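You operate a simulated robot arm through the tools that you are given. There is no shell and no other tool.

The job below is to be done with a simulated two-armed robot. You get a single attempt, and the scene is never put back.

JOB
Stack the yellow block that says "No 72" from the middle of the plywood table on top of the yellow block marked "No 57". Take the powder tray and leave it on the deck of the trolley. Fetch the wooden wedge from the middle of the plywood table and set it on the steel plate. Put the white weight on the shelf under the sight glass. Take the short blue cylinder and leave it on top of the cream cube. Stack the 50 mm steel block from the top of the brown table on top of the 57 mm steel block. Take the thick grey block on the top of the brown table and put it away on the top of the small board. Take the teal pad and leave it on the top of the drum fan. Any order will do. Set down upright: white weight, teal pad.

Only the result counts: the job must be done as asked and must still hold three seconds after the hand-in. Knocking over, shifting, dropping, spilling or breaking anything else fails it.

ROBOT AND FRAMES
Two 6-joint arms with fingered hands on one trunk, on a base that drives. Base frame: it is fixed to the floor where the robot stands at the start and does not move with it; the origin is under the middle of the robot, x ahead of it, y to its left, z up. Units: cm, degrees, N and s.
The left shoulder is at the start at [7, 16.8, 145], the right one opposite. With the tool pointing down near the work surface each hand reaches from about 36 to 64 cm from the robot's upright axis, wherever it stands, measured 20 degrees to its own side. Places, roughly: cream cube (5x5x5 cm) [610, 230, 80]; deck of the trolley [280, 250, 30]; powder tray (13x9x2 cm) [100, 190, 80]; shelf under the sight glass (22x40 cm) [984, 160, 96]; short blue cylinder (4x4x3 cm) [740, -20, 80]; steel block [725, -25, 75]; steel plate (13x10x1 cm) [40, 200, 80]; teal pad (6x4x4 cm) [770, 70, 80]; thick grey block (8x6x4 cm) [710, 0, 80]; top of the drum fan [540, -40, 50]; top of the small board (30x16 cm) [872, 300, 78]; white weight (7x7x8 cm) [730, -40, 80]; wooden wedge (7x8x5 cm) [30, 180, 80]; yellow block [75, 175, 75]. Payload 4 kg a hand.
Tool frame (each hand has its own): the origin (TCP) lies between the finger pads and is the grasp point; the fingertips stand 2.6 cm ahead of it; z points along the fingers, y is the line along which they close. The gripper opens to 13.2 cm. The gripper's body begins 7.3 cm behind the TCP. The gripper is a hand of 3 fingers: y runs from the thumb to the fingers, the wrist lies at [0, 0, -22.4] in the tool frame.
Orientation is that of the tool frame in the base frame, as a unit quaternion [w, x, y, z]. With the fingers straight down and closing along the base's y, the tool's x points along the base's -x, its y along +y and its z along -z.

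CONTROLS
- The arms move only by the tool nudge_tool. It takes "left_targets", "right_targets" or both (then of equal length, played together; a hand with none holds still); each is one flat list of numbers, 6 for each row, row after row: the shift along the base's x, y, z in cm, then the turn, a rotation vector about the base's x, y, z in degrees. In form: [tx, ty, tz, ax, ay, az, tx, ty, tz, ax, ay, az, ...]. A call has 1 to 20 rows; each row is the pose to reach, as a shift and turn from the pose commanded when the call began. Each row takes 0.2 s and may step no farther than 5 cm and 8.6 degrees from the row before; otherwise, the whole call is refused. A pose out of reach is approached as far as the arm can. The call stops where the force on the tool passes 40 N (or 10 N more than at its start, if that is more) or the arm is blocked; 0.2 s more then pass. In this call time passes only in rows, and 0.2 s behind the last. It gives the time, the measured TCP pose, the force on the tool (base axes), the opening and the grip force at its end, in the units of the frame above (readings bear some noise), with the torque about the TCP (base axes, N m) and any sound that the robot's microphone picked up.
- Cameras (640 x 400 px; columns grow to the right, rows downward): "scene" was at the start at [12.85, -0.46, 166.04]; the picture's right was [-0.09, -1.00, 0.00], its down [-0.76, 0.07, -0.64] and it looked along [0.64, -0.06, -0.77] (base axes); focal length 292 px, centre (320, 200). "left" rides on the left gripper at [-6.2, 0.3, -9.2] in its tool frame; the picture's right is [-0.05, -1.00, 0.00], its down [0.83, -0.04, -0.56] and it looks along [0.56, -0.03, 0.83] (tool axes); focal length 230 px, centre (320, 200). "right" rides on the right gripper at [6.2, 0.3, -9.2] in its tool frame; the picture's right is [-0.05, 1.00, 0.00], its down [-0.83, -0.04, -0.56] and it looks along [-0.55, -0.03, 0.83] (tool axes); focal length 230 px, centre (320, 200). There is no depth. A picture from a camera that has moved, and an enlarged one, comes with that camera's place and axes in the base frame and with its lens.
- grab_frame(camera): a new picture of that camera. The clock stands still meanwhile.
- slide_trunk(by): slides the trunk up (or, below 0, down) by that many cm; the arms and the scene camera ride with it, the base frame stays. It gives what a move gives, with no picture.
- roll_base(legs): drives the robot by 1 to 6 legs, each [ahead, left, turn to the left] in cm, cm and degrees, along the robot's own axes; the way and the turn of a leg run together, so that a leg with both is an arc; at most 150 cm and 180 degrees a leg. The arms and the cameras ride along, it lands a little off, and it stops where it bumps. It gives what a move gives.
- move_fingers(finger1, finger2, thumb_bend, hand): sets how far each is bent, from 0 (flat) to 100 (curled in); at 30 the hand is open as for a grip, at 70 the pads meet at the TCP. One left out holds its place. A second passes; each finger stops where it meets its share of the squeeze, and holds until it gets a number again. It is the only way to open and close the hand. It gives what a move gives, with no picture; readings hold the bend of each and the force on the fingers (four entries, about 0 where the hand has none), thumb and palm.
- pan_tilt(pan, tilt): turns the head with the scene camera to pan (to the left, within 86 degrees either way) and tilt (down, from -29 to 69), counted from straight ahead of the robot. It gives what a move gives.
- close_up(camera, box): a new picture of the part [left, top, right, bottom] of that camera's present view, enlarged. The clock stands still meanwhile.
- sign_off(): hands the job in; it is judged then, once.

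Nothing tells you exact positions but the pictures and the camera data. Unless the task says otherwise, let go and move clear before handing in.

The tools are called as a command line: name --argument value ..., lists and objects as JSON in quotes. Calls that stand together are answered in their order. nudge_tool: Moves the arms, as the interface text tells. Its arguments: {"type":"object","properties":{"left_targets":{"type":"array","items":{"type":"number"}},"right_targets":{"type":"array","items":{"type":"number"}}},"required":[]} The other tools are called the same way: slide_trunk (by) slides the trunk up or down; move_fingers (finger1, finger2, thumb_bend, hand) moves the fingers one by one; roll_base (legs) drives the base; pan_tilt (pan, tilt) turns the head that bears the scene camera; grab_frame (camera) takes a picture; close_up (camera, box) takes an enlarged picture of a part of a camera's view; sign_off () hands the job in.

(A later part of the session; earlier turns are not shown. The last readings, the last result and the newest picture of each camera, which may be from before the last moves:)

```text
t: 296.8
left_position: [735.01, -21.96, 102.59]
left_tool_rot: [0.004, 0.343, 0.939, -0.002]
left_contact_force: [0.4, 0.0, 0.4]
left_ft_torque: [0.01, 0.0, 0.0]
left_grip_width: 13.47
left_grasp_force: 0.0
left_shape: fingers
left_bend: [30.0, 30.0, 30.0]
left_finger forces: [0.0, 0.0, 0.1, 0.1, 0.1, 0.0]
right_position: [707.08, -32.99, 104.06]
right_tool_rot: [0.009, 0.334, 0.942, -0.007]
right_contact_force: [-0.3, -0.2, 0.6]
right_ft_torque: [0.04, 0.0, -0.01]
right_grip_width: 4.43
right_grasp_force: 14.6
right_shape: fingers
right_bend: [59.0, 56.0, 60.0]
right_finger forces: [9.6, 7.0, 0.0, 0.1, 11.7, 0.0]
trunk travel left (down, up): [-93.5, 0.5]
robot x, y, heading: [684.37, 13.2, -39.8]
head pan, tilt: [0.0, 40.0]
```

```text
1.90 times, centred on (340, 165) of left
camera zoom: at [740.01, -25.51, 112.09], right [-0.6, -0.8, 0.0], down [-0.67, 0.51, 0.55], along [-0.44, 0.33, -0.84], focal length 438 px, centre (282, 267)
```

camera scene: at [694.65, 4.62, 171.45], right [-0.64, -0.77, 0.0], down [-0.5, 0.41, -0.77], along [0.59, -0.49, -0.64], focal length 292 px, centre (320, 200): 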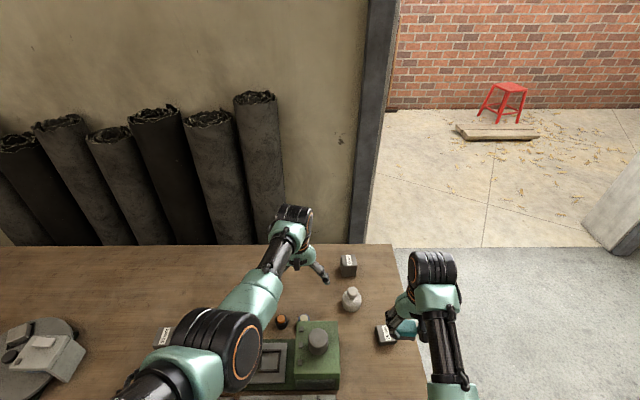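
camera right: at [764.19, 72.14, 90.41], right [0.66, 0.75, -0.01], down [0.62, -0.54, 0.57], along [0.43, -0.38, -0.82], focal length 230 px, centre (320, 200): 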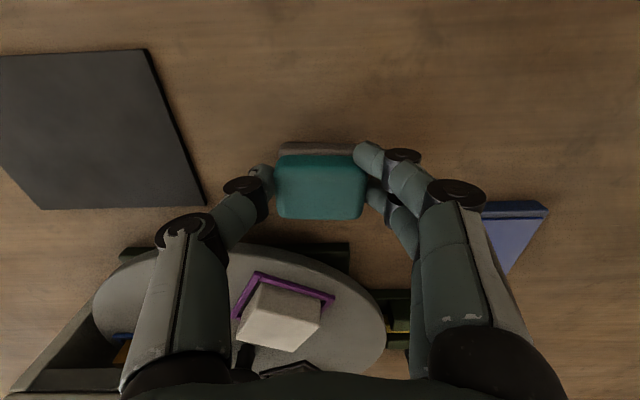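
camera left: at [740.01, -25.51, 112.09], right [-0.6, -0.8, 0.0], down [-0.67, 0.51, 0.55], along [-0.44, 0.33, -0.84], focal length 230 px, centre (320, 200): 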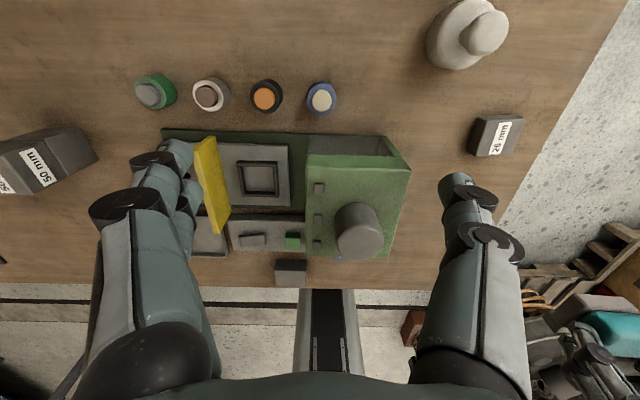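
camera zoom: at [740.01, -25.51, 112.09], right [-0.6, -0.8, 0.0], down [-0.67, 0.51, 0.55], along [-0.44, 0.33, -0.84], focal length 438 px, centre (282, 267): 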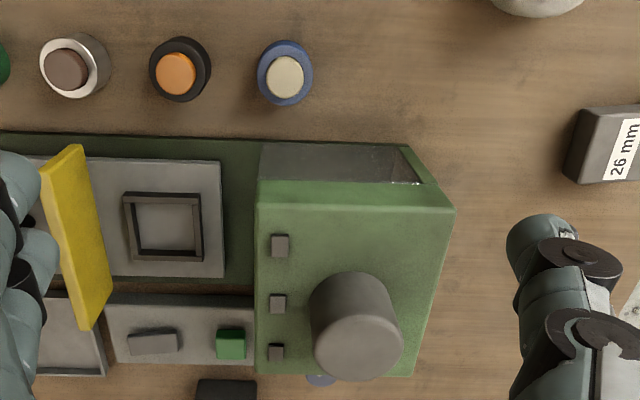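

Clear: the press's back face is about 5.5 cm in front of the cylinder's centre, top at ~89. I'll narrow the left fingers (the orange jar is 7 cm to the left) and lower the trunk, then recheck.

move_fingers --hand "left" --finger1 52 --finger2 52 --thumb_bend 52

nudge_tool --left_targets '[0.5, -0.6, 0, 0, 0, 0]'

slide_trunk --by -13

grab_frame --camera "left"

```text
t: 297.8
left_position: [735.04, -21.71, 102.82]
left_tool_rot: [0.004, 0.344, 0.939, -0.003]
left_contact_force: [0.2, 0.0, 0.3]
left_ft_torque: [-0.02, 0.01, 0.03]
left_grip_width: 6.17
left_grasp_force: 0.1
left_shape: fingers
left_bend: [52.0, 52.0, 52.0]
left_finger forces: [0.0, 0.0, 0.0, 0.0, 0.1, 0.1]
right_position: [707.15, -32.87, 104.17]
right_tool_rot: [0.009, 0.334, 0.942, -0.007]
right_contact_force: [-0.1, 0.6, -0.6]
right_ft_torque: [0.01, 0.01, 0.0]
right_grip_width: 4.42
right_grasp_force: 14.5
right_shape: fingers
right_bend: [59.0, 56.0, 60.0]
right_finger forces: [9.6, 7.0, 0.0, 0.1, 11.7, 0.1]
trunk travel left (down, up): [-93.5, 0.5]
robot x, y, heading: [684.24, 13.33, -39.5]
head pan, tilt: [0.0, 40.0]
```

```text
t: 298.2
left_position: [735.68, -22.45, 102.8]
left_tool_rot: [0.003, 0.343, 0.939, -0.002]
left_contact_force: [0.0, 0.3, -0.2]
left_ft_torque: [0.03, 0.0, 0.0]
left_grip_width: 6.17
left_grasp_force: 0.1
left_shape: fingers
left_bend: [52.0, 52.0, 52.0]
left_finger forces: [0.1, 0.0, 0.1, 0.1, 0.1, 0.0]
right_position: [707.09, -32.94, 104.07]
right_tool_rot: [0.01, 0.334, 0.943, -0.009]
right_contact_force: [-0.9, -0.4, -0.7]
right_ft_torque: [0.01, 0.03, -0.03]
right_grip_width: 4.43
right_grasp_force: 13.3
right_shape: fingers
right_bend: [59.0, 56.0, 60.0]
right_finger forces: [9.6, 7.0, 0.0, 0.0, 11.7, 0.0]
trunk travel left (down, up): [-93.5, 0.5]
robot x, y, heading: [684.11, 13.09, -39.7]
head pan, tilt: [0.0, 40.0]
```

```text
t: 299.8
left_position: [735.64, -22.35, 89.81]
left_tool_rot: [0.005, 0.344, 0.939, -0.003]
left_contact_force: [-0.3, 0.7, -0.4]
left_ft_torque: [-0.01, -0.02, 0.0]
left_grip_width: 6.2
left_grasp_force: 0.0
left_shape: fingers
left_bend: [52.0, 52.0, 52.0]
left_finger forces: [0.1, 0.0, 0.0, 0.2, 0.0, 0.0]
right_position: [707.07, -32.86, 91.14]
right_tool_rot: [0.009, 0.335, 0.942, -0.008]
right_contact_force: [-0.2, 0.3, -0.4]
right_ft_torque: [-0.02, -0.01, 0.01]
right_grip_width: 4.39
right_grasp_force: 14.1
right_shape: fingers
right_bend: [59.0, 56.0, 60.0]
right_finger forces: [9.5, 6.9, 0.0, 0.0, 11.8, 0.1]
trunk travel left (down, up): [-80.5, 13.5]
robot x, y, heading: [684.09, 13.35, -40.0]
head pan, tilt: [0.0, 40.0]
```

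```text
taken
camera left: at [740.64, -25.93, 99.28], right [-0.6, -0.8, 0.0], down [-0.67, 0.51, 0.55], along [-0.44, 0.33, -0.84], focal length 230 px, centre (320, 200)
```

left: 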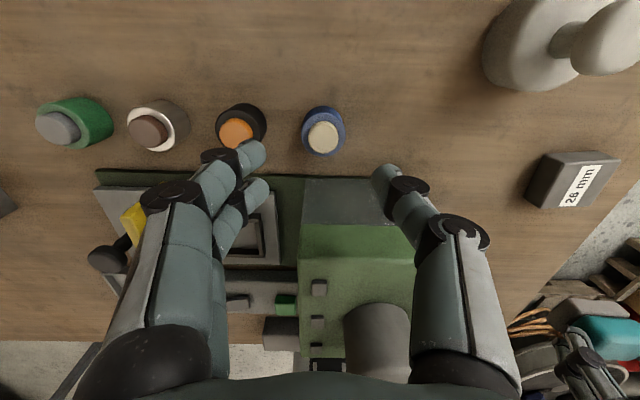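

Well centred. Lowering in two stages.

nudge_tool --left_targets '[0, 0, -3, 0, 0, 0, 0, 0, -5.5, 0, 0, 0]'

grab_frame --camera "left"

```text
t: 300.4
left_position: [735.42, -21.04, 84.77]
left_tool_rot: [0.005, 0.343, 0.939, -0.003]
left_contact_force: [0.4, 0.0, -0.1]
left_ft_torque: [0.01, 0.0, 0.0]
left_grip_width: 6.16
left_grasp_force: 0.0
left_shape: fingers
left_bend: [52.0, 52.0, 52.0]
left_finger forces: [0.0, 0.1, 0.1, 0.0, 0.0, 0.0]
left hand out of reach, approached as far as the arm can: row 2
right_position: [707.07, -32.82, 91.09]
right_tool_rot: [0.01, 0.334, 0.943, -0.008]
right_contact_force: [-0.2, -0.7, -0.4]
right_ft_torque: [0.01, -0.03, 0.01]
right_grip_width: 4.41
right_grasp_force: 14.0
right_shape: fingers
right_bend: [59.0, 56.0, 60.0]
right_finger forces: [9.7, 7.0, 0.1, 0.0, 11.7, 0.0]
trunk travel left (down, up): [-80.5, 13.5]
robot x, y, heading: [684.22, 13.32, -39.7]
head pan, tilt: [0.0, 40.0]
```

```text
taken
camera left: at [740.45, -24.56, 94.28], right [-0.6, -0.8, 0.0], down [-0.67, 0.51, 0.55], along [-0.44, 0.33, -0.84], focal length 230 px, centre (320, 200)
```

left: 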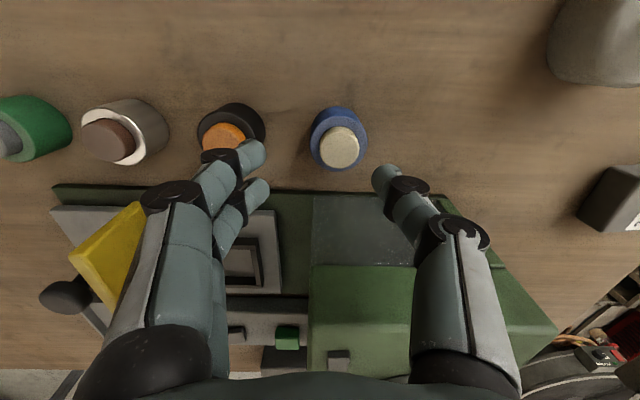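

The arm is at its limit; I'll use the trunk instead. First I raise the left hand back, and move the right hand (with the pad) sideways off the table so that lowering the trunk is safe.

nudge_tool --left_targets '[0, 0, 2.5, 0, 0, 0, 0, 0, 5, 0, 0, 0, 0, 0, 5, 0, 0, 0, 0, 0, 5, 0, 0, 0]' --right_targets '[-2.9, -3.45, 0, 0, 0, 0, -5.8, -6.9, 0, 0, 0, 0, -8.7, -10.35, 0, 0, 0, 0, -11.5, -13.8, 0, 0, 0, 0]'

grab_frame --camera "left"

grab_frame --camera "scene"

```text
t: 301.4
left_position: [735.43, -21.3, 89.63]
left_tool_rot: [0.004, 0.345, 0.939, -0.002]
left_contact_force: [-0.6, 0.6, 0.8]
left_ft_torque: [0.01, 0.02, 0.0]
left_grip_width: 6.13
left_grasp_force: 0.0
left_shape: fingers
left_bend: [52.0, 52.0, 52.0]
left_finger forces: [0.1, 0.0, 0.0, 0.0, 0.0, 0.0]
right_position: [695.31, -46.65, 91.42]
right_tool_rot: [0.011, 0.334, 0.943, -0.006]
right_contact_force: [-0.9, 0.5, -0.6]
right_ft_torque: [0.03, -0.04, -0.04]
right_grip_width: 4.41
right_grasp_force: 13.0
right_shape: fingers
right_bend: [59.0, 56.0, 60.0]
right_finger forces: [8.5, 7.0, 0.1, 0.1, 11.7, 0.0]
trunk travel left (down, up): [-80.5, 13.5]
robot x, y, heading: [683.95, 13.02, -39.8]
head pan, tilt: [0.0, 40.0]
```

```text
taken
camera left: at [740.3, -24.74, 99.12], right [-0.6, -0.8, 0.0], down [-0.67, 0.51, 0.55], along [-0.44, 0.33, -0.84], focal length 230 px, centre (320, 200)
```

left: 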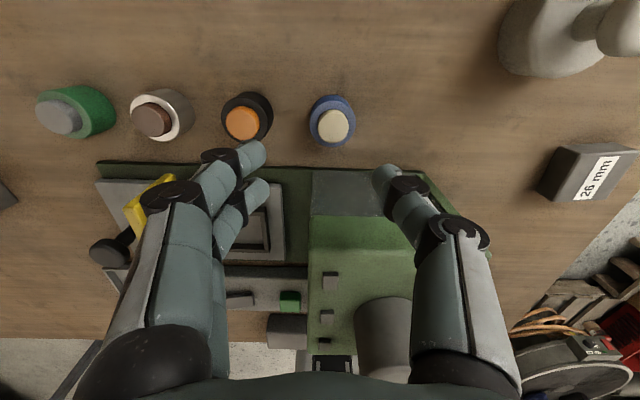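

```text
taken
camera scene: at [694.4, 4.61, 158.47], right [-0.64, -0.77, 0.0], down [-0.49, 0.41, -0.77], along [0.59, -0.49, -0.64], focal length 292 px, centre (320, 200)
```

scene: 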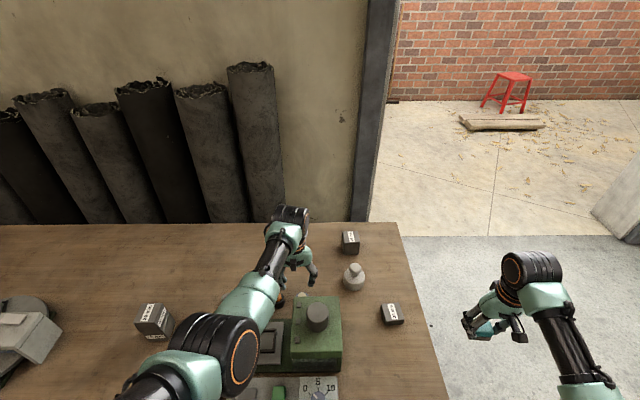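

Right hand is clear of the table. Re-centring the left hand over the cylinder and lowering by trunk.

nudge_tool --left_targets '[0.2, -1.2, 0, 0, 0, 0]'

slide_trunk --by -6

grab_frame --camera "left"

```text
t: 301.8
left_position: [735.47, -22.24, 89.81]
left_tool_rot: [0.003, 0.343, 0.939, -0.003]
left_contact_force: [0.0, 0.0, -0.5]
left_ft_torque: [0.0, -0.02, -0.03]
left_grip_width: 6.16
left_grasp_force: 0.0
left_shape: fingers
left_bend: [52.0, 52.0, 52.0]
left_finger forces: [0.0, 0.0, 0.0, 0.0, 0.0, 0.0]
right_position: [695.43, -46.65, 91.36]
right_tool_rot: [0.01, 0.334, 0.943, -0.007]
right_contact_force: [0.5, 0.2, -0.2]
right_ft_torque: [0.03, 0.01, -0.04]
right_grip_width: 4.41
right_grasp_force: 13.8
right_shape: fingers
right_bend: [59.0, 56.0, 60.0]
right_finger forces: [8.5, 6.9, 0.0, 0.0, 11.5, 0.1]
trunk travel left (down, up): [-80.5, 13.5]
robot x, y, heading: [683.99, 13.34, -39.7]
head pan, tilt: [0.0, 40.0]
```

```text
t: 302.8
left_position: [735.53, -22.16, 83.69]
left_tool_rot: [0.004, 0.344, 0.939, -0.002]
left_contact_force: [-0.6, -0.6, 0.7]
left_ft_torque: [0.03, 0.01, -0.01]
left_grip_width: 6.17
left_grasp_force: 0.0
left_shape: fingers
left_bend: [52.0, 52.0, 52.0]
left_finger forces: [0.0, 0.0, 0.0, 0.0, 0.0, 0.0]
right_position: [695.47, -46.66, 85.44]
right_tool_rot: [0.009, 0.333, 0.943, -0.008]
right_contact_force: [0.6, 0.6, -0.5]
right_ft_torque: [0.0, -0.02, -0.03]
right_grip_width: 4.41
right_grasp_force: 13.5
right_shape: fingers
right_bend: [59.0, 56.0, 60.0]
right_finger forces: [8.5, 6.9, 0.0, 0.0, 11.7, 0.0]
trunk travel left (down, up): [-74.5, 19.5]
robot x, y, heading: [684.04, 13.37, -39.8]
head pan, tilt: [0.0, 40.0]
```

```text
taken
camera left: at [740.49, -25.75, 93.19], right [-0.6, -0.8, 0.0], down [-0.67, 0.51, 0.55], along [-0.44, 0.33, -0.84], focal length 230 px, centre (320, 200)
```

left: 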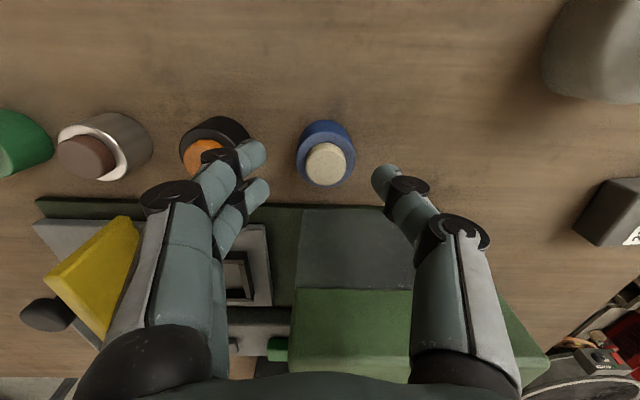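

The left fingers are tight against the orange jar; narrowing a little more and shifting 0.25 cm away before the last descent.

move_fingers --hand "left" --finger1 55 --finger2 55 --thumb_bend 53

nudge_tool --left_targets '[-0.1, -0.2, 0, 0, 0, 0]'

slide_trunk --by -3

grab_frame --camera "left"

```text
t: 303.8
left_position: [735.56, -22.24, 83.73]
left_tool_rot: [0.003, 0.343, 0.939, -0.002]
left_contact_force: [-0.6, 0.4, 1.1]
left_ft_torque: [-0.05, 0.0, 0.01]
left_grip_width: 5.53
left_grasp_force: 0.0
left_shape: fingers
left_bend: [55.0, 55.0, 53.0]
left_finger forces: [0.0, 0.1, 0.0, 0.0, 0.1, 0.0]
right_position: [695.45, -46.44, 85.43]
right_tool_rot: [0.009, 0.333, 0.943, -0.008]
right_contact_force: [0.0, -0.6, -1.2]
right_ft_torque: [0.0, 0.0, -0.01]
right_grip_width: 4.42
right_grasp_force: 13.8
right_shape: fingers
right_bend: [59.0, 56.0, 60.0]
right_finger forces: [8.5, 7.0, 0.0, 0.0, 11.6, 0.1]
trunk travel left (down, up): [-74.5, 19.5]
robot x, y, heading: [683.85, 12.99, -39.6]
head pan, tilt: [0.0, 40.0]
```

```text
t: 304.2
left_position: [735.36, -22.3, 83.57]
left_tool_rot: [0.004, 0.344, 0.939, -0.002]
left_contact_force: [-0.1, 1.0, -0.7]
left_ft_torque: [0.0, -0.03, 0.0]
left_grip_width: 5.52
left_grasp_force: 0.0
left_shape: fingers
left_bend: [55.0, 55.0, 53.0]
left_finger forces: [0.1, 0.0, 0.0, 0.1, 0.0, 0.0]
right_position: [695.34, -46.58, 85.5]
right_tool_rot: [0.009, 0.334, 0.943, -0.007]
right_contact_force: [0.2, 0.2, -0.7]
right_ft_torque: [-0.02, -0.01, -0.01]
right_grip_width: 4.39
right_grasp_force: 13.4
right_shape: fingers
right_bend: [59.0, 56.0, 60.0]
right_finger forces: [8.5, 7.0, 0.0, 0.0, 11.6, 0.1]
trunk travel left (down, up): [-74.5, 19.5]
robot x, y, heading: [683.79, 12.88, -39.7]
head pan, tilt: [0.0, 40.0]
```

```text
t: 305.0
left_position: [735.38, -22.39, 80.68]
left_tool_rot: [0.004, 0.344, 0.939, -0.003]
left_contact_force: [-0.1, 0.3, -1.0]
left_ft_torque: [0.01, 0.01, 0.02]
left_grip_width: 5.53
left_grasp_force: 0.0
left_shape: fingers
left_bend: [55.0, 55.0, 53.0]
left_finger forces: [0.0, 0.1, 0.0, 0.0, 0.0, 0.0]
right_position: [695.42, -46.56, 82.54]
right_tool_rot: [0.01, 0.334, 0.942, -0.008]
right_contact_force: [0.1, 0.2, -0.3]
right_ft_torque: [0.01, -0.04, -0.02]
right_grip_width: 4.42
right_grasp_force: 13.3
right_shape: fingers
right_bend: [59.0, 56.0, 60.0]
right_finger forces: [8.5, 7.0, 0.1, 0.1, 11.6, 0.0]
trunk travel left (down, up): [-71.5, 22.5]
robot x, y, heading: [683.94, 13.18, -39.7]
head pan, tilt: [0.0, 40.0]
```

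```text
taken
camera left: at [740.35, -25.9, 90.13], right [-0.6, -0.8, 0.0], down [-0.67, 0.51, 0.55], along [-0.44, 0.33, -0.84], focal length 230 px, centre (320, 200)
```

left: 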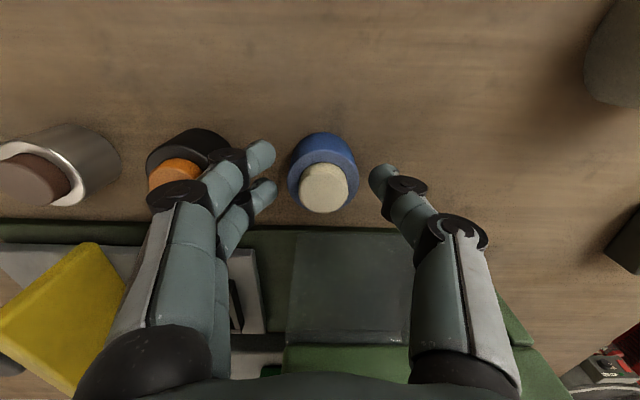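

The blue cylinder is between the fingers. Closing.

move_fingers --hand "left" --finger1 75 --finger2 75 --thumb_bend 75

grab_frame --camera "left"

```text
t: 306.0
left_position: [735.39, -22.3, 80.55]
left_tool_rot: [0.003, 0.344, 0.939, -0.002]
left_contact_force: [0.5, -0.5, -0.7]
left_ft_torque: [-0.01, 0.0, 0.02]
left_grip_width: 3.4
left_grasp_force: 21.8
left_shape: fingers
left_bend: [63.0, 62.0, 64.0]
left_finger forces: [10.7, 10.9, 0.0, 0.0, 20.9, 0.0]
right_position: [695.43, -46.59, 82.48]
right_tool_rot: [0.01, 0.334, 0.942, -0.008]
right_contact_force: [-0.3, -0.6, -0.8]
right_ft_torque: [-0.02, 0.0, -0.05]
right_grip_width: 4.41
right_grasp_force: 13.4
right_shape: fingers
right_bend: [59.0, 56.0, 60.0]
right_finger forces: [8.5, 7.1, 0.0, 0.0, 11.7, 0.1]
trunk travel left (down, up): [-71.5, 22.5]
robot x, y, heading: [683.97, 13.37, -39.7]
head pan, tilt: [0.0, 40.0]
```

```text
taken
camera left: at [740.38, -25.92, 90.09], right [-0.6, -0.8, 0.0], down [-0.67, 0.51, 0.55], along [-0.44, 0.33, -0.84], focal length 230 px, centre (320, 200)
```

left: 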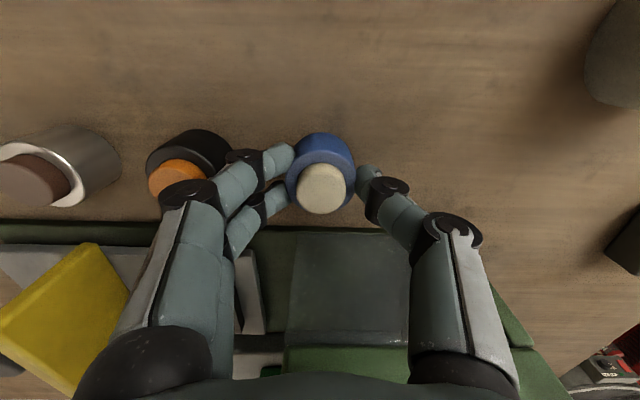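

Held at 22 N. Raising by the trunk, then withdrawing the left arm.

slide_trunk --by 22

grab_frame --camera "left"

nudge_tool --left_targets '[-2.5, 3.8, 0, 0, 0, 0, -5, 7.6, 0, 0, 0, 0, -7.5, 11.4, 0, 0, 0, 0, -9, 15, 0, 0, 0, 0]'

```text
t: 308.3
left_position: [735.57, -22.35, 102.5]
left_tool_rot: [0.003, 0.344, 0.939, -0.002]
left_contact_force: [0.2, 0.0, -1.0]
left_ft_torque: [0.01, -0.02, -0.03]
left_grip_width: 3.39
left_grasp_force: 21.1
left_shape: fingers
left_bend: [63.0, 62.0, 64.0]
left_finger forces: [10.8, 11.0, 0.0, 0.1, 20.9, 0.0]
right_position: [695.46, -46.57, 104.52]
right_tool_rot: [0.01, 0.334, 0.943, -0.008]
right_contact_force: [0.3, -0.6, 0.0]
right_ft_torque: [0.01, 0.03, 0.01]
right_grip_width: 4.4
right_grasp_force: 13.5
right_shape: fingers
right_bend: [59.0, 56.0, 60.0]
right_finger forces: [8.5, 7.1, 0.0, 0.0, 11.5, 0.0]
trunk travel left (down, up): [-93.5, 0.5]
robot x, y, heading: [683.9, 12.98, -39.5]
head pan, tilt: [0.0, 40.0]
```

```text
taken
camera left: at [740.39, -25.93, 112.08], right [-0.6, -0.8, 0.0], down [-0.67, 0.51, 0.55], along [-0.44, 0.33, -0.84], focal length 230 px, centre (320, 200)
```

left: 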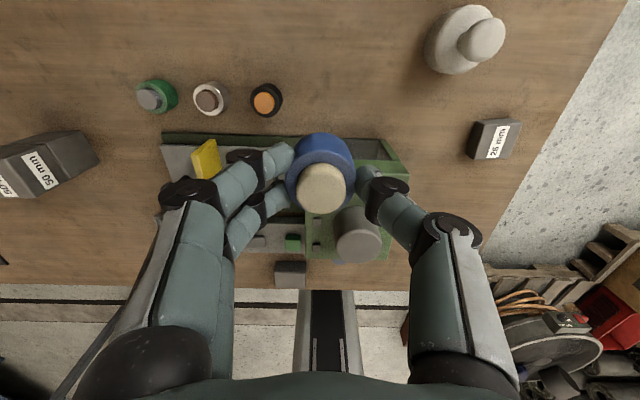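

```text
t: 309.1
left_position: [738.14, -6.0, 103.83]
left_tool_rot: [0.064, 0.313, 0.945, 0.069]
left_contact_force: [0.2, 0.2, -1.9]
left_ft_torque: [-0.01, 0.0, 0.0]
left_grip_width: 3.4
left_grasp_force: 20.6
left_shape: fingers
left_bend: [63.0, 62.0, 64.0]
left_finger forces: [10.7, 10.8, 0.1, 0.0, 20.6, 0.0]
right_position: [695.41, -46.48, 104.64]
right_tool_rot: [0.01, 0.333, 0.943, -0.008]
right_contact_force: [-0.2, -0.2, 0.0]
right_ft_torque: [-0.01, 0.03, 0.01]
right_grip_width: 4.42
right_grasp_force: 13.1
right_shape: fingers
right_bend: [59.0, 56.0, 60.0]
right_finger forces: [8.4, 7.0, 0.0, 0.0, 11.6, 0.0]
trunk travel left (down, up): [-93.5, 0.5]
robot x, y, heading: [683.76, 13.06, -39.5]
head pan, tilt: [0.0, 40.0]
stopped in row 3 (left hand): the arm was blocked; the commanded pose is now the measured one
```

The left arm ran into its own limit on the way back (too far inward) and tilted about 10°. I'll straighten it and bring it out to its usual place on the left.

nudge_tool --left_targets '[-1, 2, 0, -1.8, 3.1, -1.2, -3, 4.5, 0, -3.6, 6.2, -2.3, -5.5, 7, -0.5, -5.4, 9.3, -3.5, -7.5, 9, -0.5, -5.4, 9.3, -3.5]'

grab_frame --camera "left"

grab_frame --camera "scene"

```text
t: 310.1
left_position: [730.62, 2.49, 103.51]
left_tool_rot: [0.005, 0.345, 0.938, -0.005]
left_contact_force: [-0.3, -0.3, -2.1]
left_ft_torque: [0.0, 0.0, 0.01]
left_grip_width: 3.41
left_grasp_force: 21.1
left_shape: fingers
left_bend: [63.0, 62.0, 64.0]
left_finger forces: [10.8, 10.9, 0.0, 0.0, 20.3, 0.1]
right_position: [695.37, -46.46, 104.49]
right_tool_rot: [0.01, 0.334, 0.942, -0.008]
right_contact_force: [-0.6, 0.0, -0.1]
right_ft_torque: [-0.02, 0.0, 0.01]
right_grip_width: 4.43
right_grasp_force: 13.7
right_shape: fingers
right_bend: [59.0, 56.0, 60.0]
right_finger forces: [8.4, 7.0, 0.1, 0.1, 11.6, 0.1]
trunk travel left (down, up): [-93.5, 0.5]
robot x, y, heading: [683.91, 13.2, -39.4]
head pan, tilt: [0.0, 40.0]
```

```text
taken
camera left: at [735.55, -1.01, 113.02], right [-0.61, -0.8, 0.01], down [-0.66, 0.51, 0.55], along [-0.44, 0.33, -0.84], focal length 230 px, centre (320, 200)
```

left: 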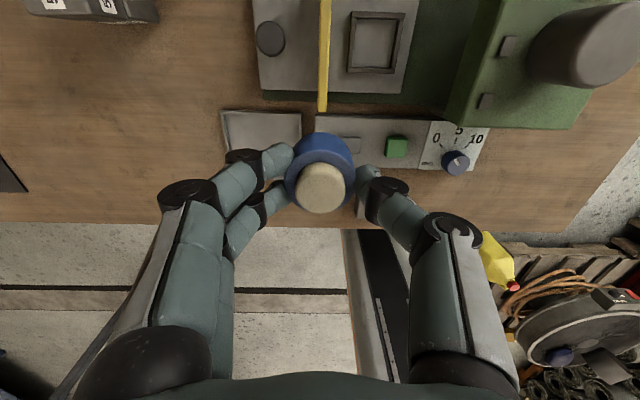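

```text
taken
camera scene: at [694.49, 4.88, 171.48], right [-0.64, -0.77, 0.0], down [-0.49, 0.41, -0.77], along [0.59, -0.49, -0.64], focal length 292 px, centre (320, 200)
```

scene: 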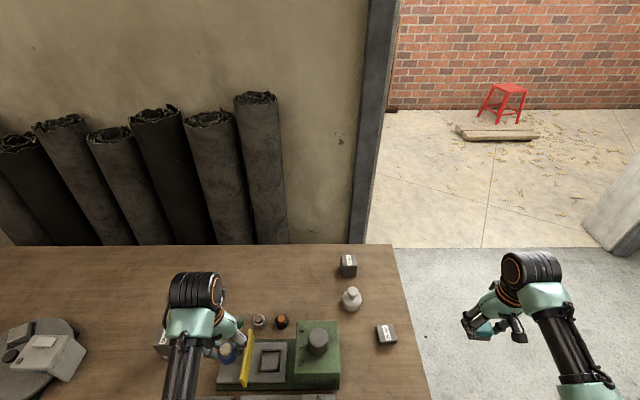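

Both items are held. Backing off from the table, tucking the right hand in, and turning toward the drum fan.

roll_base --legs '[[-58, 0, 0]]'

nudge_tool --right_targets '[2.9, 3.45, 0, 0, 0, 0, 5.8, 6.9, 0, 0, 0, 0, 8.7, 10.35, 0, 0, 0, 0, 11.5, 13.8, 0, 0, 0, 0]'

roll_base --legs '[[0, 0, -90]]'

pan_tilt --pan 0 --tilt 35

grab_frame --camera "scene"

```text
t: 313.4
left_position: [686.39, 39.29, 103.42]
left_tool_rot: [0.003, 0.339, 0.941, -0.003]
left_contact_force: [0.0, -0.3, -1.6]
left_ft_torque: [-0.01, -0.02, 0.01]
left_grip_width: 3.38
left_grasp_force: 20.9
left_shape: fingers
left_bend: [63.0, 62.0, 64.0]
left_finger forces: [10.8, 10.9, 0.0, 0.0, 20.3, 0.0]
right_position: [651.8, -10.16, 104.48]
right_tool_rot: [0.009, 0.328, 0.944, -0.008]
right_contact_force: [0.0, 0.4, -0.6]
right_ft_torque: [0.01, 0.02, 0.0]
right_grip_width: 4.42
right_grasp_force: 13.5
right_shape: fingers
right_bend: [59.0, 56.0, 60.0]
right_finger forces: [7.9, 7.1, 0.0, 0.0, 11.6, 0.0]
trunk travel left (down, up): [-93.5, 0.5]
robot x, y, heading: [639.6, 49.93, -39.2]
head pan, tilt: [0.0, 40.0]
```

```text
t: 314.4
left_position: [686.47, 39.62, 103.51]
left_tool_rot: [0.003, 0.339, 0.941, -0.005]
left_contact_force: [0.5, -0.3, -2.1]
left_ft_torque: [-0.02, 0.0, -0.01]
left_grip_width: 3.39
left_grasp_force: 21.1
left_shape: fingers
left_bend: [63.0, 62.0, 64.0]
left_finger forces: [10.7, 11.0, 0.1, 0.0, 20.3, 0.1]
right_position: [663.1, 3.91, 104.29]
right_tool_rot: [0.009, 0.329, 0.944, -0.009]
right_contact_force: [-0.3, 0.7, -0.4]
right_ft_torque: [-0.02, 0.01, -0.01]
right_grip_width: 4.4
right_grasp_force: 13.3
right_shape: fingers
right_bend: [59.0, 56.0, 60.0]
right_finger forces: [7.4, 7.1, 0.0, 0.1, 11.6, 0.1]
trunk travel left (down, up): [-93.5, 0.5]
robot x, y, heading: [639.47, 49.45, -38.9]
head pan, tilt: [0.0, 40.0]
```

```text
t: 318.7
left_position: [628.2, 3.08, 103.54]
left_tool_rot: [-0.001, 0.91, 0.414, -0.006]
left_contact_force: [0.6, 0.2, -1.4]
left_ft_torque: [0.0, 0.01, 0.02]
left_grip_width: 3.39
left_grasp_force: 21.1
left_shape: fingers
left_bend: [63.0, 62.0, 64.0]
left_finger forces: [10.8, 11.0, 0.0, 0.0, 20.0, 0.0]
right_position: [593.18, 27.49, 104.22]
right_tool_rot: [0.001, 0.905, 0.425, -0.012]
right_contact_force: [0.0, -0.2, -0.1]
right_ft_torque: [-0.03, 0.01, -0.02]
right_grip_width: 4.4
right_grasp_force: 12.6
right_shape: fingers
right_bend: [59.0, 56.0, 60.0]
right_finger forces: [6.8, 6.9, 0.0, 0.0, 11.4, 0.0]
trunk travel left (down, up): [-93.5, 0.5]
robot x, y, heading: [639.54, 49.39, -130.5]
head pan, tilt: [0.0, 40.0]
```

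```text
t: 319.3
left_position: [628.16, 3.18, 103.46]
left_tool_rot: [-0.001, 0.91, 0.414, -0.005]
left_contact_force: [0.4, 0.6, -1.5]
left_ft_torque: [-0.01, 0.0, 0.0]
left_grip_width: 3.4
left_grasp_force: 20.8
left_shape: fingers
left_bend: [63.0, 62.0, 64.0]
left_finger forces: [10.7, 10.8, 0.0, 0.0, 20.0, 0.0]
right_position: [593.2, 27.41, 104.19]
right_tool_rot: [0.001, 0.906, 0.424, -0.012]
right_contact_force: [0.1, -0.4, -1.2]
right_ft_torque: [-0.01, -0.02, -0.03]
right_grip_width: 4.39
right_grasp_force: 12.7
right_shape: fingers
right_bend: [59.0, 56.0, 60.0]
right_finger forces: [6.9, 6.8, 0.0, 0.0, 11.4, 0.0]
trunk travel left (down, up): [-93.5, 0.5]
robot x, y, heading: [639.79, 49.11, -130.5]
head pan, tilt: [0.0, 35.0]
```

```text
taken
camera scene: at [630.76, 39.32, 172.22], right [-0.76, 0.65, 0.0], down [0.37, 0.44, -0.82], along [-0.53, -0.62, -0.57], focal length 292 px, centre (320, 200)
```

scene: 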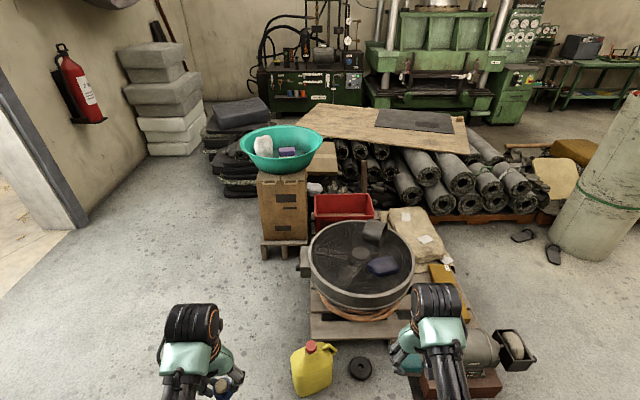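

The drum fan is the round black-topped drum on the pallet ahead, about 127 cm away, with a yellow jug in front of it. I'll roll forward 48 cm (staying short of the jug) and look closer.

roll_base --legs '[[48, 0, 0]]'

pan_tilt --pan 0 --tilt 50

grab_frame --camera "scene"

grab_frame --camera "right"

```text
t: 322.2
left_position: [596.98, -32.98, 103.56]
left_tool_rot: [-0.001, 0.911, 0.412, -0.006]
left_contact_force: [-0.5, 0.3, -1.5]
left_ft_torque: [-0.02, -0.01, -0.02]
left_grip_width: 3.39
left_grasp_force: 21.1
left_shape: fingers
left_bend: [63.0, 62.0, 64.0]
left_finger forces: [10.9, 10.9, 0.0, 0.0, 20.0, 0.0]
right_position: [562.01, -8.51, 104.2]
right_tool_rot: [0.001, 0.906, 0.422, -0.013]
right_contact_force: [0.4, 0.3, 0.9]
right_ft_torque: [0.04, 0.0, -0.02]
right_grip_width: 4.39
right_grasp_force: 13.3
right_shape: fingers
right_bend: [59.0, 56.0, 60.0]
right_finger forces: [6.9, 6.8, 0.1, 0.0, 11.4, 0.1]
trunk travel left (down, up): [-93.5, 0.5]
robot x, y, heading: [608.27, 13.06, -131.0]
head pan, tilt: [0.0, 35.0]
```

```text
t: 322.9
left_position: [596.85, -33.15, 103.44]
left_tool_rot: [-0.001, 0.911, 0.412, -0.005]
left_contact_force: [-0.3, 0.2, -1.8]
left_ft_torque: [-0.02, 0.0, 0.01]
left_grip_width: 3.39
left_grasp_force: 20.7
left_shape: fingers
left_bend: [63.0, 62.0, 64.0]
left_finger forces: [10.8, 10.9, 0.0, 0.0, 20.0, 0.0]
right_position: [561.92, -8.72, 104.21]
right_tool_rot: [0.001, 0.906, 0.423, -0.013]
right_contact_force: [-0.3, -0.2, -1.2]
right_ft_torque: [0.05, -0.01, -0.03]
right_grip_width: 4.41
right_grasp_force: 13.1
right_shape: fingers
right_bend: [59.0, 56.0, 60.0]
right_finger forces: [6.8, 6.9, 0.1, 0.0, 11.4, 0.1]
trunk travel left (down, up): [-93.5, 0.5]
robot x, y, heading: [608.56, 13.21, -130.8]
head pan, tilt: [0.0, 50.0]
```

```text
taken
camera scene: at [600.25, 3.8, 170.05], right [-0.76, 0.65, 0.0], down [0.5, 0.58, -0.64], along [-0.42, -0.49, -0.77], focal length 292 px, centre (320, 200)
```

scene: 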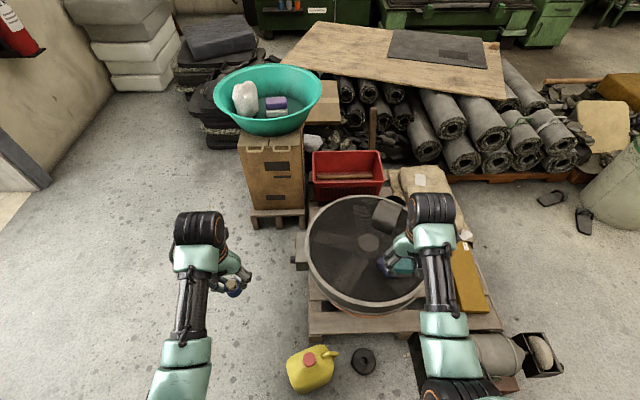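

```text
taken
camera right: at [566.27, -4.07, 113.35], right [0.73, -0.68, -0.01], down [-0.56, -0.6, 0.57], along [-0.4, -0.42, -0.82], focal length 230 px, centre (320, 200)
```

right: 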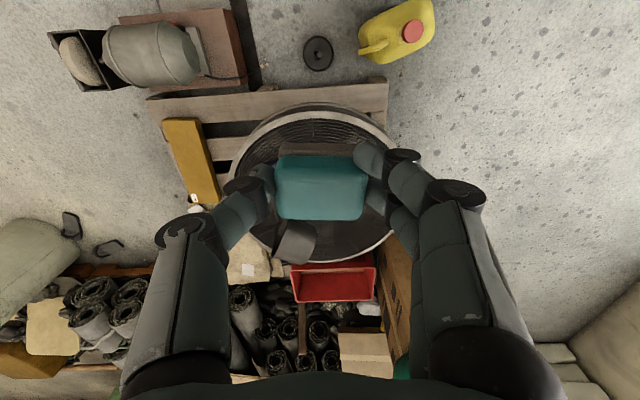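

The front-left part of the fan's top is free (a grey and a blue block lie on the other side). I'll roll 8 cm closer (clear of the jug) and bring the teal pad over that free area at height.

roll_base --legs '[[8, 0, 0]]'

nudge_tool --right_targets '[-0.3, -4.2, 1.5, 0, 0, 0, -0.6, -8.4, 3, 0, 0, 0, -0.9, -12.6, 4.5, 0, 0, 0, -1.1, -16.7, 6, 0, 0, 0]'

grab_frame --camera "scene"

grab_frame --camera "right"

```text
t: 324.1
left_position: [591.47, -39.45, 103.3]
left_tool_rot: [-0.001, 0.911, 0.412, -0.004]
left_contact_force: [-0.2, -0.3, -1.8]
left_ft_torque: [0.04, -0.02, 0.01]
left_grip_width: 3.41
left_grasp_force: 20.9
left_shape: fingers
left_bend: [63.0, 62.0, 64.0]
left_finger forces: [10.8, 10.8, 0.0, 0.0, 19.9, 0.1]
right_position: [556.58, -14.97, 104.07]
right_tool_rot: [0.0, 0.906, 0.423, -0.01]
right_contact_force: [-0.5, 0.2, 0.0]
right_ft_torque: [0.01, -0.02, 0.02]
right_grip_width: 4.39
right_grasp_force: 12.7
right_shape: fingers
right_bend: [59.0, 56.0, 60.0]
right_finger forces: [7.0, 6.9, 0.0, 0.0, 11.4, 0.1]
trunk travel left (down, up): [-93.5, 0.5]
robot x, y, heading: [603.1, 6.89, -130.8]
head pan, tilt: [0.0, 50.0]
stopped in leg 1: the robot was blocked; the commanded pose is now the measured one
```

```text
t: 325.1
left_position: [591.72, -39.3, 103.47]
left_tool_rot: [-0.002, 0.911, 0.412, -0.006]
left_contact_force: [-0.7, 0.0, -0.9]
left_ft_torque: [-0.03, 0.0, 0.01]
left_grip_width: 3.38
left_grasp_force: 20.4
left_shape: fingers
left_bend: [63.0, 62.0, 64.0]
left_finger forces: [10.8, 10.9, 0.0, 0.0, 20.0, 0.0]
right_position: [555.5, -31.3, 110.52]
right_tool_rot: [0.001, 0.907, 0.421, -0.013]
right_contact_force: [0.0, -0.6, -0.3]
right_ft_torque: [0.02, -0.01, -0.02]
right_grip_width: 4.42
right_grasp_force: 12.4
right_shape: fingers
right_bend: [59.0, 56.0, 60.0]
right_finger forces: [6.7, 6.9, 0.0, 0.1, 11.5, 0.1]
trunk travel left (down, up): [-93.5, 0.5]
robot x, y, heading: [603.13, 7.22, -130.9]
head pan, tilt: [0.0, 50.0]
```

```text
taken
camera scene: at [595.15, -2.33, 170.04], right [-0.76, 0.65, 0.0], down [0.5, 0.58, -0.64], along [-0.42, -0.49, -0.77], focal length 292 px, centre (320, 200)
```

scene: 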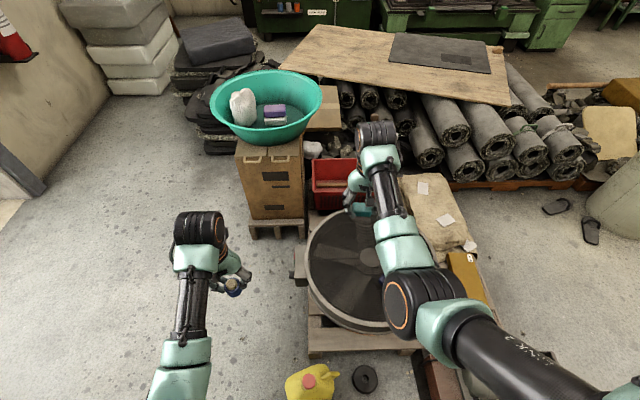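

```text
taken
camera right: at [559.83, -26.66, 119.62], right [0.73, -0.68, -0.01], down [-0.56, -0.6, 0.57], along [-0.4, -0.41, -0.82], focal length 230 px, centre (320, 200)
```

right: 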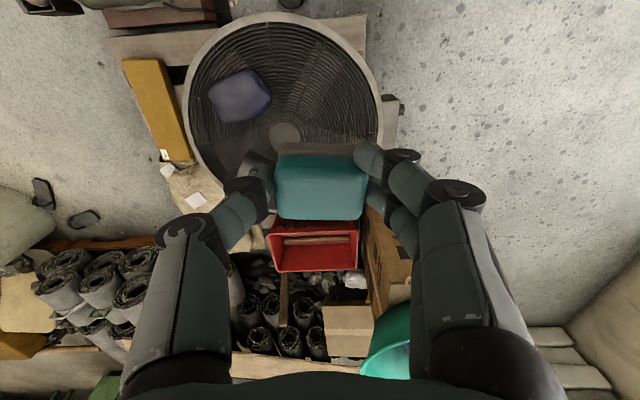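

The base stopped against something near the end of that leg, probably the jug. I'll back off 3 cm and check the jug.

roll_base --legs '[[-3, 0, 0]]'

pan_tilt --pan 0 --tilt 65

grab_frame --camera "scene"

```text
t: 326.0
left_position: [593.18, -37.37, 103.21]
left_tool_rot: [-0.002, 0.91, 0.414, -0.002]
left_contact_force: [-0.5, -1.4, -2.3]
left_ft_torque: [0.07, -0.04, 0.02]
left_grip_width: 3.41
left_grasp_force: 20.5
left_shape: fingers
left_bend: [63.0, 62.0, 64.0]
left_finger forces: [10.7, 11.0, 0.0, 0.0, 19.9, 0.0]
right_position: [557.08, -29.39, 109.95]
right_tool_rot: [0.0, 0.906, 0.422, -0.01]
right_contact_force: [0.5, -0.8, -0.8]
right_ft_torque: [0.05, -0.02, 0.0]
right_grip_width: 4.4
right_grasp_force: 12.3
right_shape: fingers
right_bend: [59.0, 56.0, 60.0]
right_finger forces: [6.7, 6.9, 0.0, 0.0, 11.4, 0.0]
trunk travel left (down, up): [-93.5, 0.5]
robot x, y, heading: [604.99, 8.93, -130.8]
head pan, tilt: [0.0, 50.0]
```

```text
t: 326.7
left_position: [593.46, -37.02, 103.48]
left_tool_rot: [-0.001, 0.911, 0.413, -0.005]
left_contact_force: [-0.9, -0.6, -1.4]
left_ft_torque: [0.03, -0.03, 0.03]
left_grip_width: 3.36
left_grasp_force: 20.9
left_shape: fingers
left_bend: [63.0, 62.0, 64.0]
left_finger forces: [10.8, 11.0, 0.1, 0.1, 20.0, 0.0]
right_position: [557.21, -29.04, 110.45]
right_tool_rot: [0.001, 0.906, 0.422, -0.012]
right_contact_force: [-0.1, 0.4, -0.3]
right_ft_torque: [0.0, 0.02, 0.05]
right_grip_width: 4.4
right_grasp_force: 12.2
right_shape: fingers
right_bend: [59.0, 56.0, 60.0]
right_finger forces: [6.8, 6.9, 0.0, 0.0, 11.4, 0.0]
trunk travel left (down, up): [-93.5, 0.5]
robot x, y, heading: [605.03, 9.43, -130.7]
head pan, tilt: [0.0, 65.0]
```

```text
taken
camera scene: at [597.94, 1.11, 168.23], right [-0.76, 0.65, 0.0], down [0.59, 0.69, -0.42], along [-0.28, -0.32, -0.91], focal length 292 px, centre (320, 200)
```

scene: 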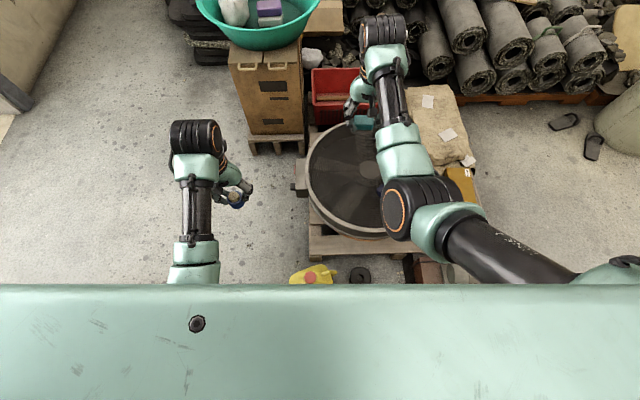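

The jug stands undisturbed. The pad should land nearer the fan's centre but clear of the blue block; I'll shift the right hand accordingly and raise it a bit before lowering the trunk.

nudge_tool --right_targets '[-2.1, 0.8, 1.7, 0, 0, 0, -4.2, 1.6, 3.4, 0, 0, 0, -6.3, 2.4, 5, 0, 0, 0]'

pan_tilt --pan 0 --tilt 50

grab_frame --camera "right"

```text
t: 327.5
left_position: [593.51, -36.97, 103.53]
left_tool_rot: [0.0, 0.91, 0.414, -0.006]
left_contact_force: [-0.5, 0.7, -1.9]
left_ft_torque: [-0.02, -0.03, 0.01]
left_grip_width: 3.4
left_grasp_force: 20.7
left_shape: fingers
left_bend: [63.0, 62.0, 64.0]
left_finger forces: [10.9, 10.9, 0.0, 0.0, 20.0, 0.0]
right_position: [551.02, -26.45, 115.53]
right_tool_rot: [0.002, 0.906, 0.423, -0.013]
right_contact_force: [0.0, 0.7, 0.0]
right_ft_torque: [0.01, 0.0, -0.06]
right_grip_width: 4.42
right_grasp_force: 12.3
right_shape: fingers
right_bend: [59.0, 56.0, 60.0]
right_finger forces: [6.6, 6.9, 0.1, 0.1, 11.3, 0.1]
trunk travel left (down, up): [-93.5, 0.5]
robot x, y, heading: [605.07, 9.62, -130.8]
head pan, tilt: [0.0, 65.0]
```

```text
t: 328.3
left_position: [593.63, -37.07, 103.37]
left_tool_rot: [-0.001, 0.911, 0.413, -0.005]
left_contact_force: [0.7, -0.1, -2.2]
left_ft_torque: [0.01, 0.02, -0.03]
left_grip_width: 3.36
left_grasp_force: 21.0
left_shape: fingers
left_bend: [63.0, 62.0, 64.0]
left_finger forces: [10.8, 10.8, 0.0, 0.0, 20.0, 0.0]
right_position: [551.12, -26.45, 115.34]
right_tool_rot: [0.0, 0.906, 0.423, -0.012]
right_contact_force: [-0.5, -0.3, -0.1]
right_ft_torque: [0.03, 0.03, -0.01]
right_grip_width: 4.38
right_grasp_force: 12.3
right_shape: fingers
right_bend: [59.0, 56.0, 60.0]
right_finger forces: [6.7, 6.9, 0.1, 0.0, 11.2, 0.1]
trunk travel left (down, up): [-93.5, 0.5]
robot x, y, heading: [605.28, 9.22, -130.7]
head pan, tilt: [0.0, 50.0]
```

```text
taken
camera right: at [555.42, -21.8, 124.49], right [0.73, -0.68, -0.01], down [-0.56, -0.6, 0.57], along [-0.4, -0.42, -0.82], focal length 230 px, centre (320, 200)
```

right: 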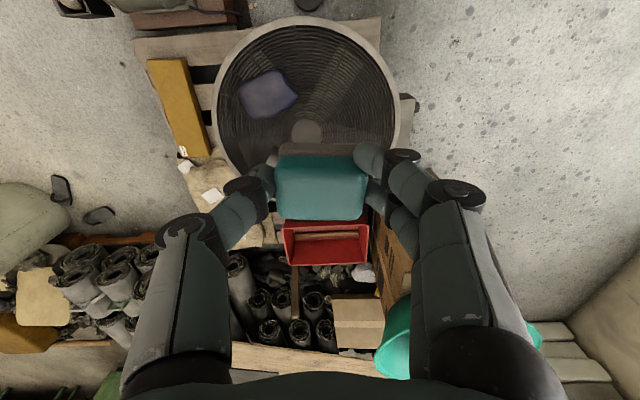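

The drop point is inside the grille, beside the blue block with room. Lowering the trunk 40 cm first.

slide_trunk --by -40

grab_frame --camera "right"

grab_frame --camera "scene"

```text
t: 332.1
left_position: [593.59, -36.94, 63.42]
left_tool_rot: [0.0, 0.911, 0.413, -0.005]
left_contact_force: [-0.3, 0.2, -2.0]
left_ft_torque: [-0.01, -0.02, 0.01]
left_grip_width: 3.41
left_grasp_force: 21.1
left_shape: fingers
left_bend: [63.0, 62.0, 64.0]
left_finger forces: [10.8, 11.0, 0.0, 0.1, 20.1, 0.0]
right_position: [551.08, -26.47, 75.33]
right_tool_rot: [0.001, 0.906, 0.423, -0.012]
right_contact_force: [0.5, 0.3, -1.3]
right_ft_torque: [-0.03, 0.02, 0.02]
right_grip_width: 4.42
right_grasp_force: 12.4
right_shape: fingers
right_bend: [59.0, 56.0, 60.0]
right_finger forces: [6.7, 6.9, 0.0, 0.0, 11.4, 0.0]
trunk travel left (down, up): [-53.5, 40.5]
robot x, y, heading: [605.05, 9.03, -130.5]
head pan, tilt: [0.0, 50.0]
```

```text
taken
camera right: at [555.41, -21.79, 84.5], right [0.73, -0.68, -0.01], down [-0.56, -0.6, 0.57], along [-0.4, -0.42, -0.82], focal length 230 px, centre (320, 200)
```

right: 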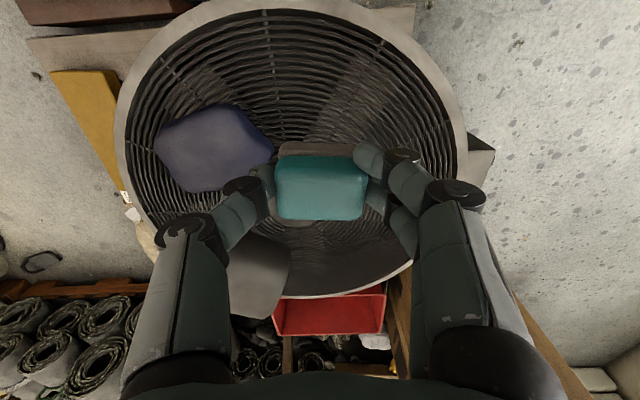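

```text
taken
camera scene: at [597.01, 0.02, 130.05], right [-0.76, 0.65, 0.0], down [0.5, 0.58, -0.64], along [-0.42, -0.49, -0.77], focal length 292 px, centre (320, 200)
```

scene: 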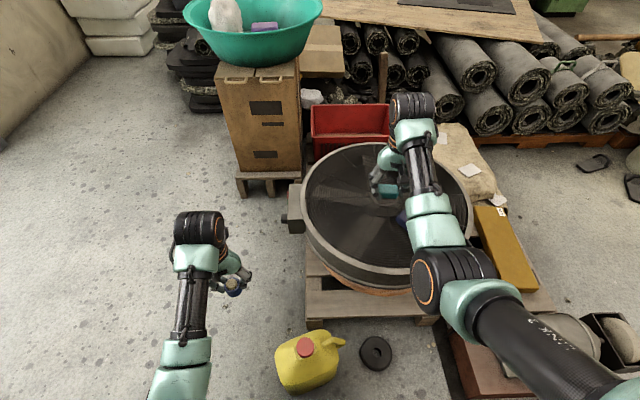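

The pad will land well clear of the blue block. Lowering another 16 cm.

slide_trunk --by -16

grab_frame --camera "right"

close_up --camera "scene" --box '[280, 80, 500, 300]'

```text
t: 334.0
left_position: [593.57, -36.96, 47.64]
left_tool_rot: [-0.001, 0.911, 0.412, -0.005]
left_contact_force: [0.4, -0.4, -1.6]
left_ft_torque: [-0.01, -0.02, 0.0]
left_grip_width: 3.38
left_grasp_force: 20.8
left_shape: fingers
left_bend: [63.0, 62.0, 64.0]
left_finger forces: [10.8, 10.9, 0.1, 0.1, 20.0, 0.0]
right_position: [550.94, -26.52, 59.34]
right_tool_rot: [0.001, 0.906, 0.423, -0.012]
right_contact_force: [-0.5, -0.4, -0.6]
right_ft_torque: [0.0, 0.0, 0.01]
right_grip_width: 4.4
right_grasp_force: 12.9
right_shape: fingers
right_bend: [59.0, 56.0, 60.0]
right_finger forces: [6.7, 7.0, 0.1, 0.0, 11.3, 0.0]
trunk travel left (down, up): [-37.5, 56.5]
robot x, y, heading: [605.23, 9.81, -130.5]
head pan, tilt: [0.0, 50.0]
```

```text
taken
camera right: at [555.41, -21.78, 68.51], right [0.73, -0.68, -0.01], down [-0.56, -0.6, 0.57], along [-0.4, -0.42, -0.82], focal length 230 px, centre (320, 200)
```

right: 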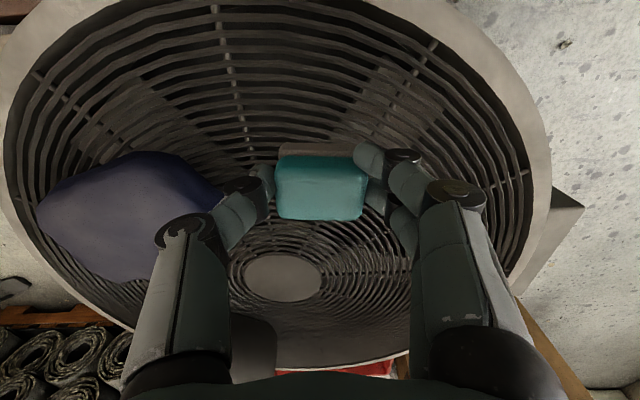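

```text
1.82 times, centred on (390, 190) of scene
camera zoom: at [597.02, 0.03, 114.05], right [-0.76, 0.65, 0.0], down [0.5, 0.58, -0.64], along [-0.42, -0.49, -0.77], focal length 532 px, centre (193, 218)
```

zoom: 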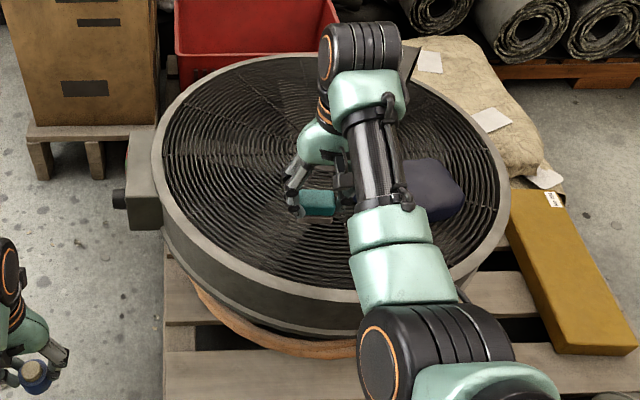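

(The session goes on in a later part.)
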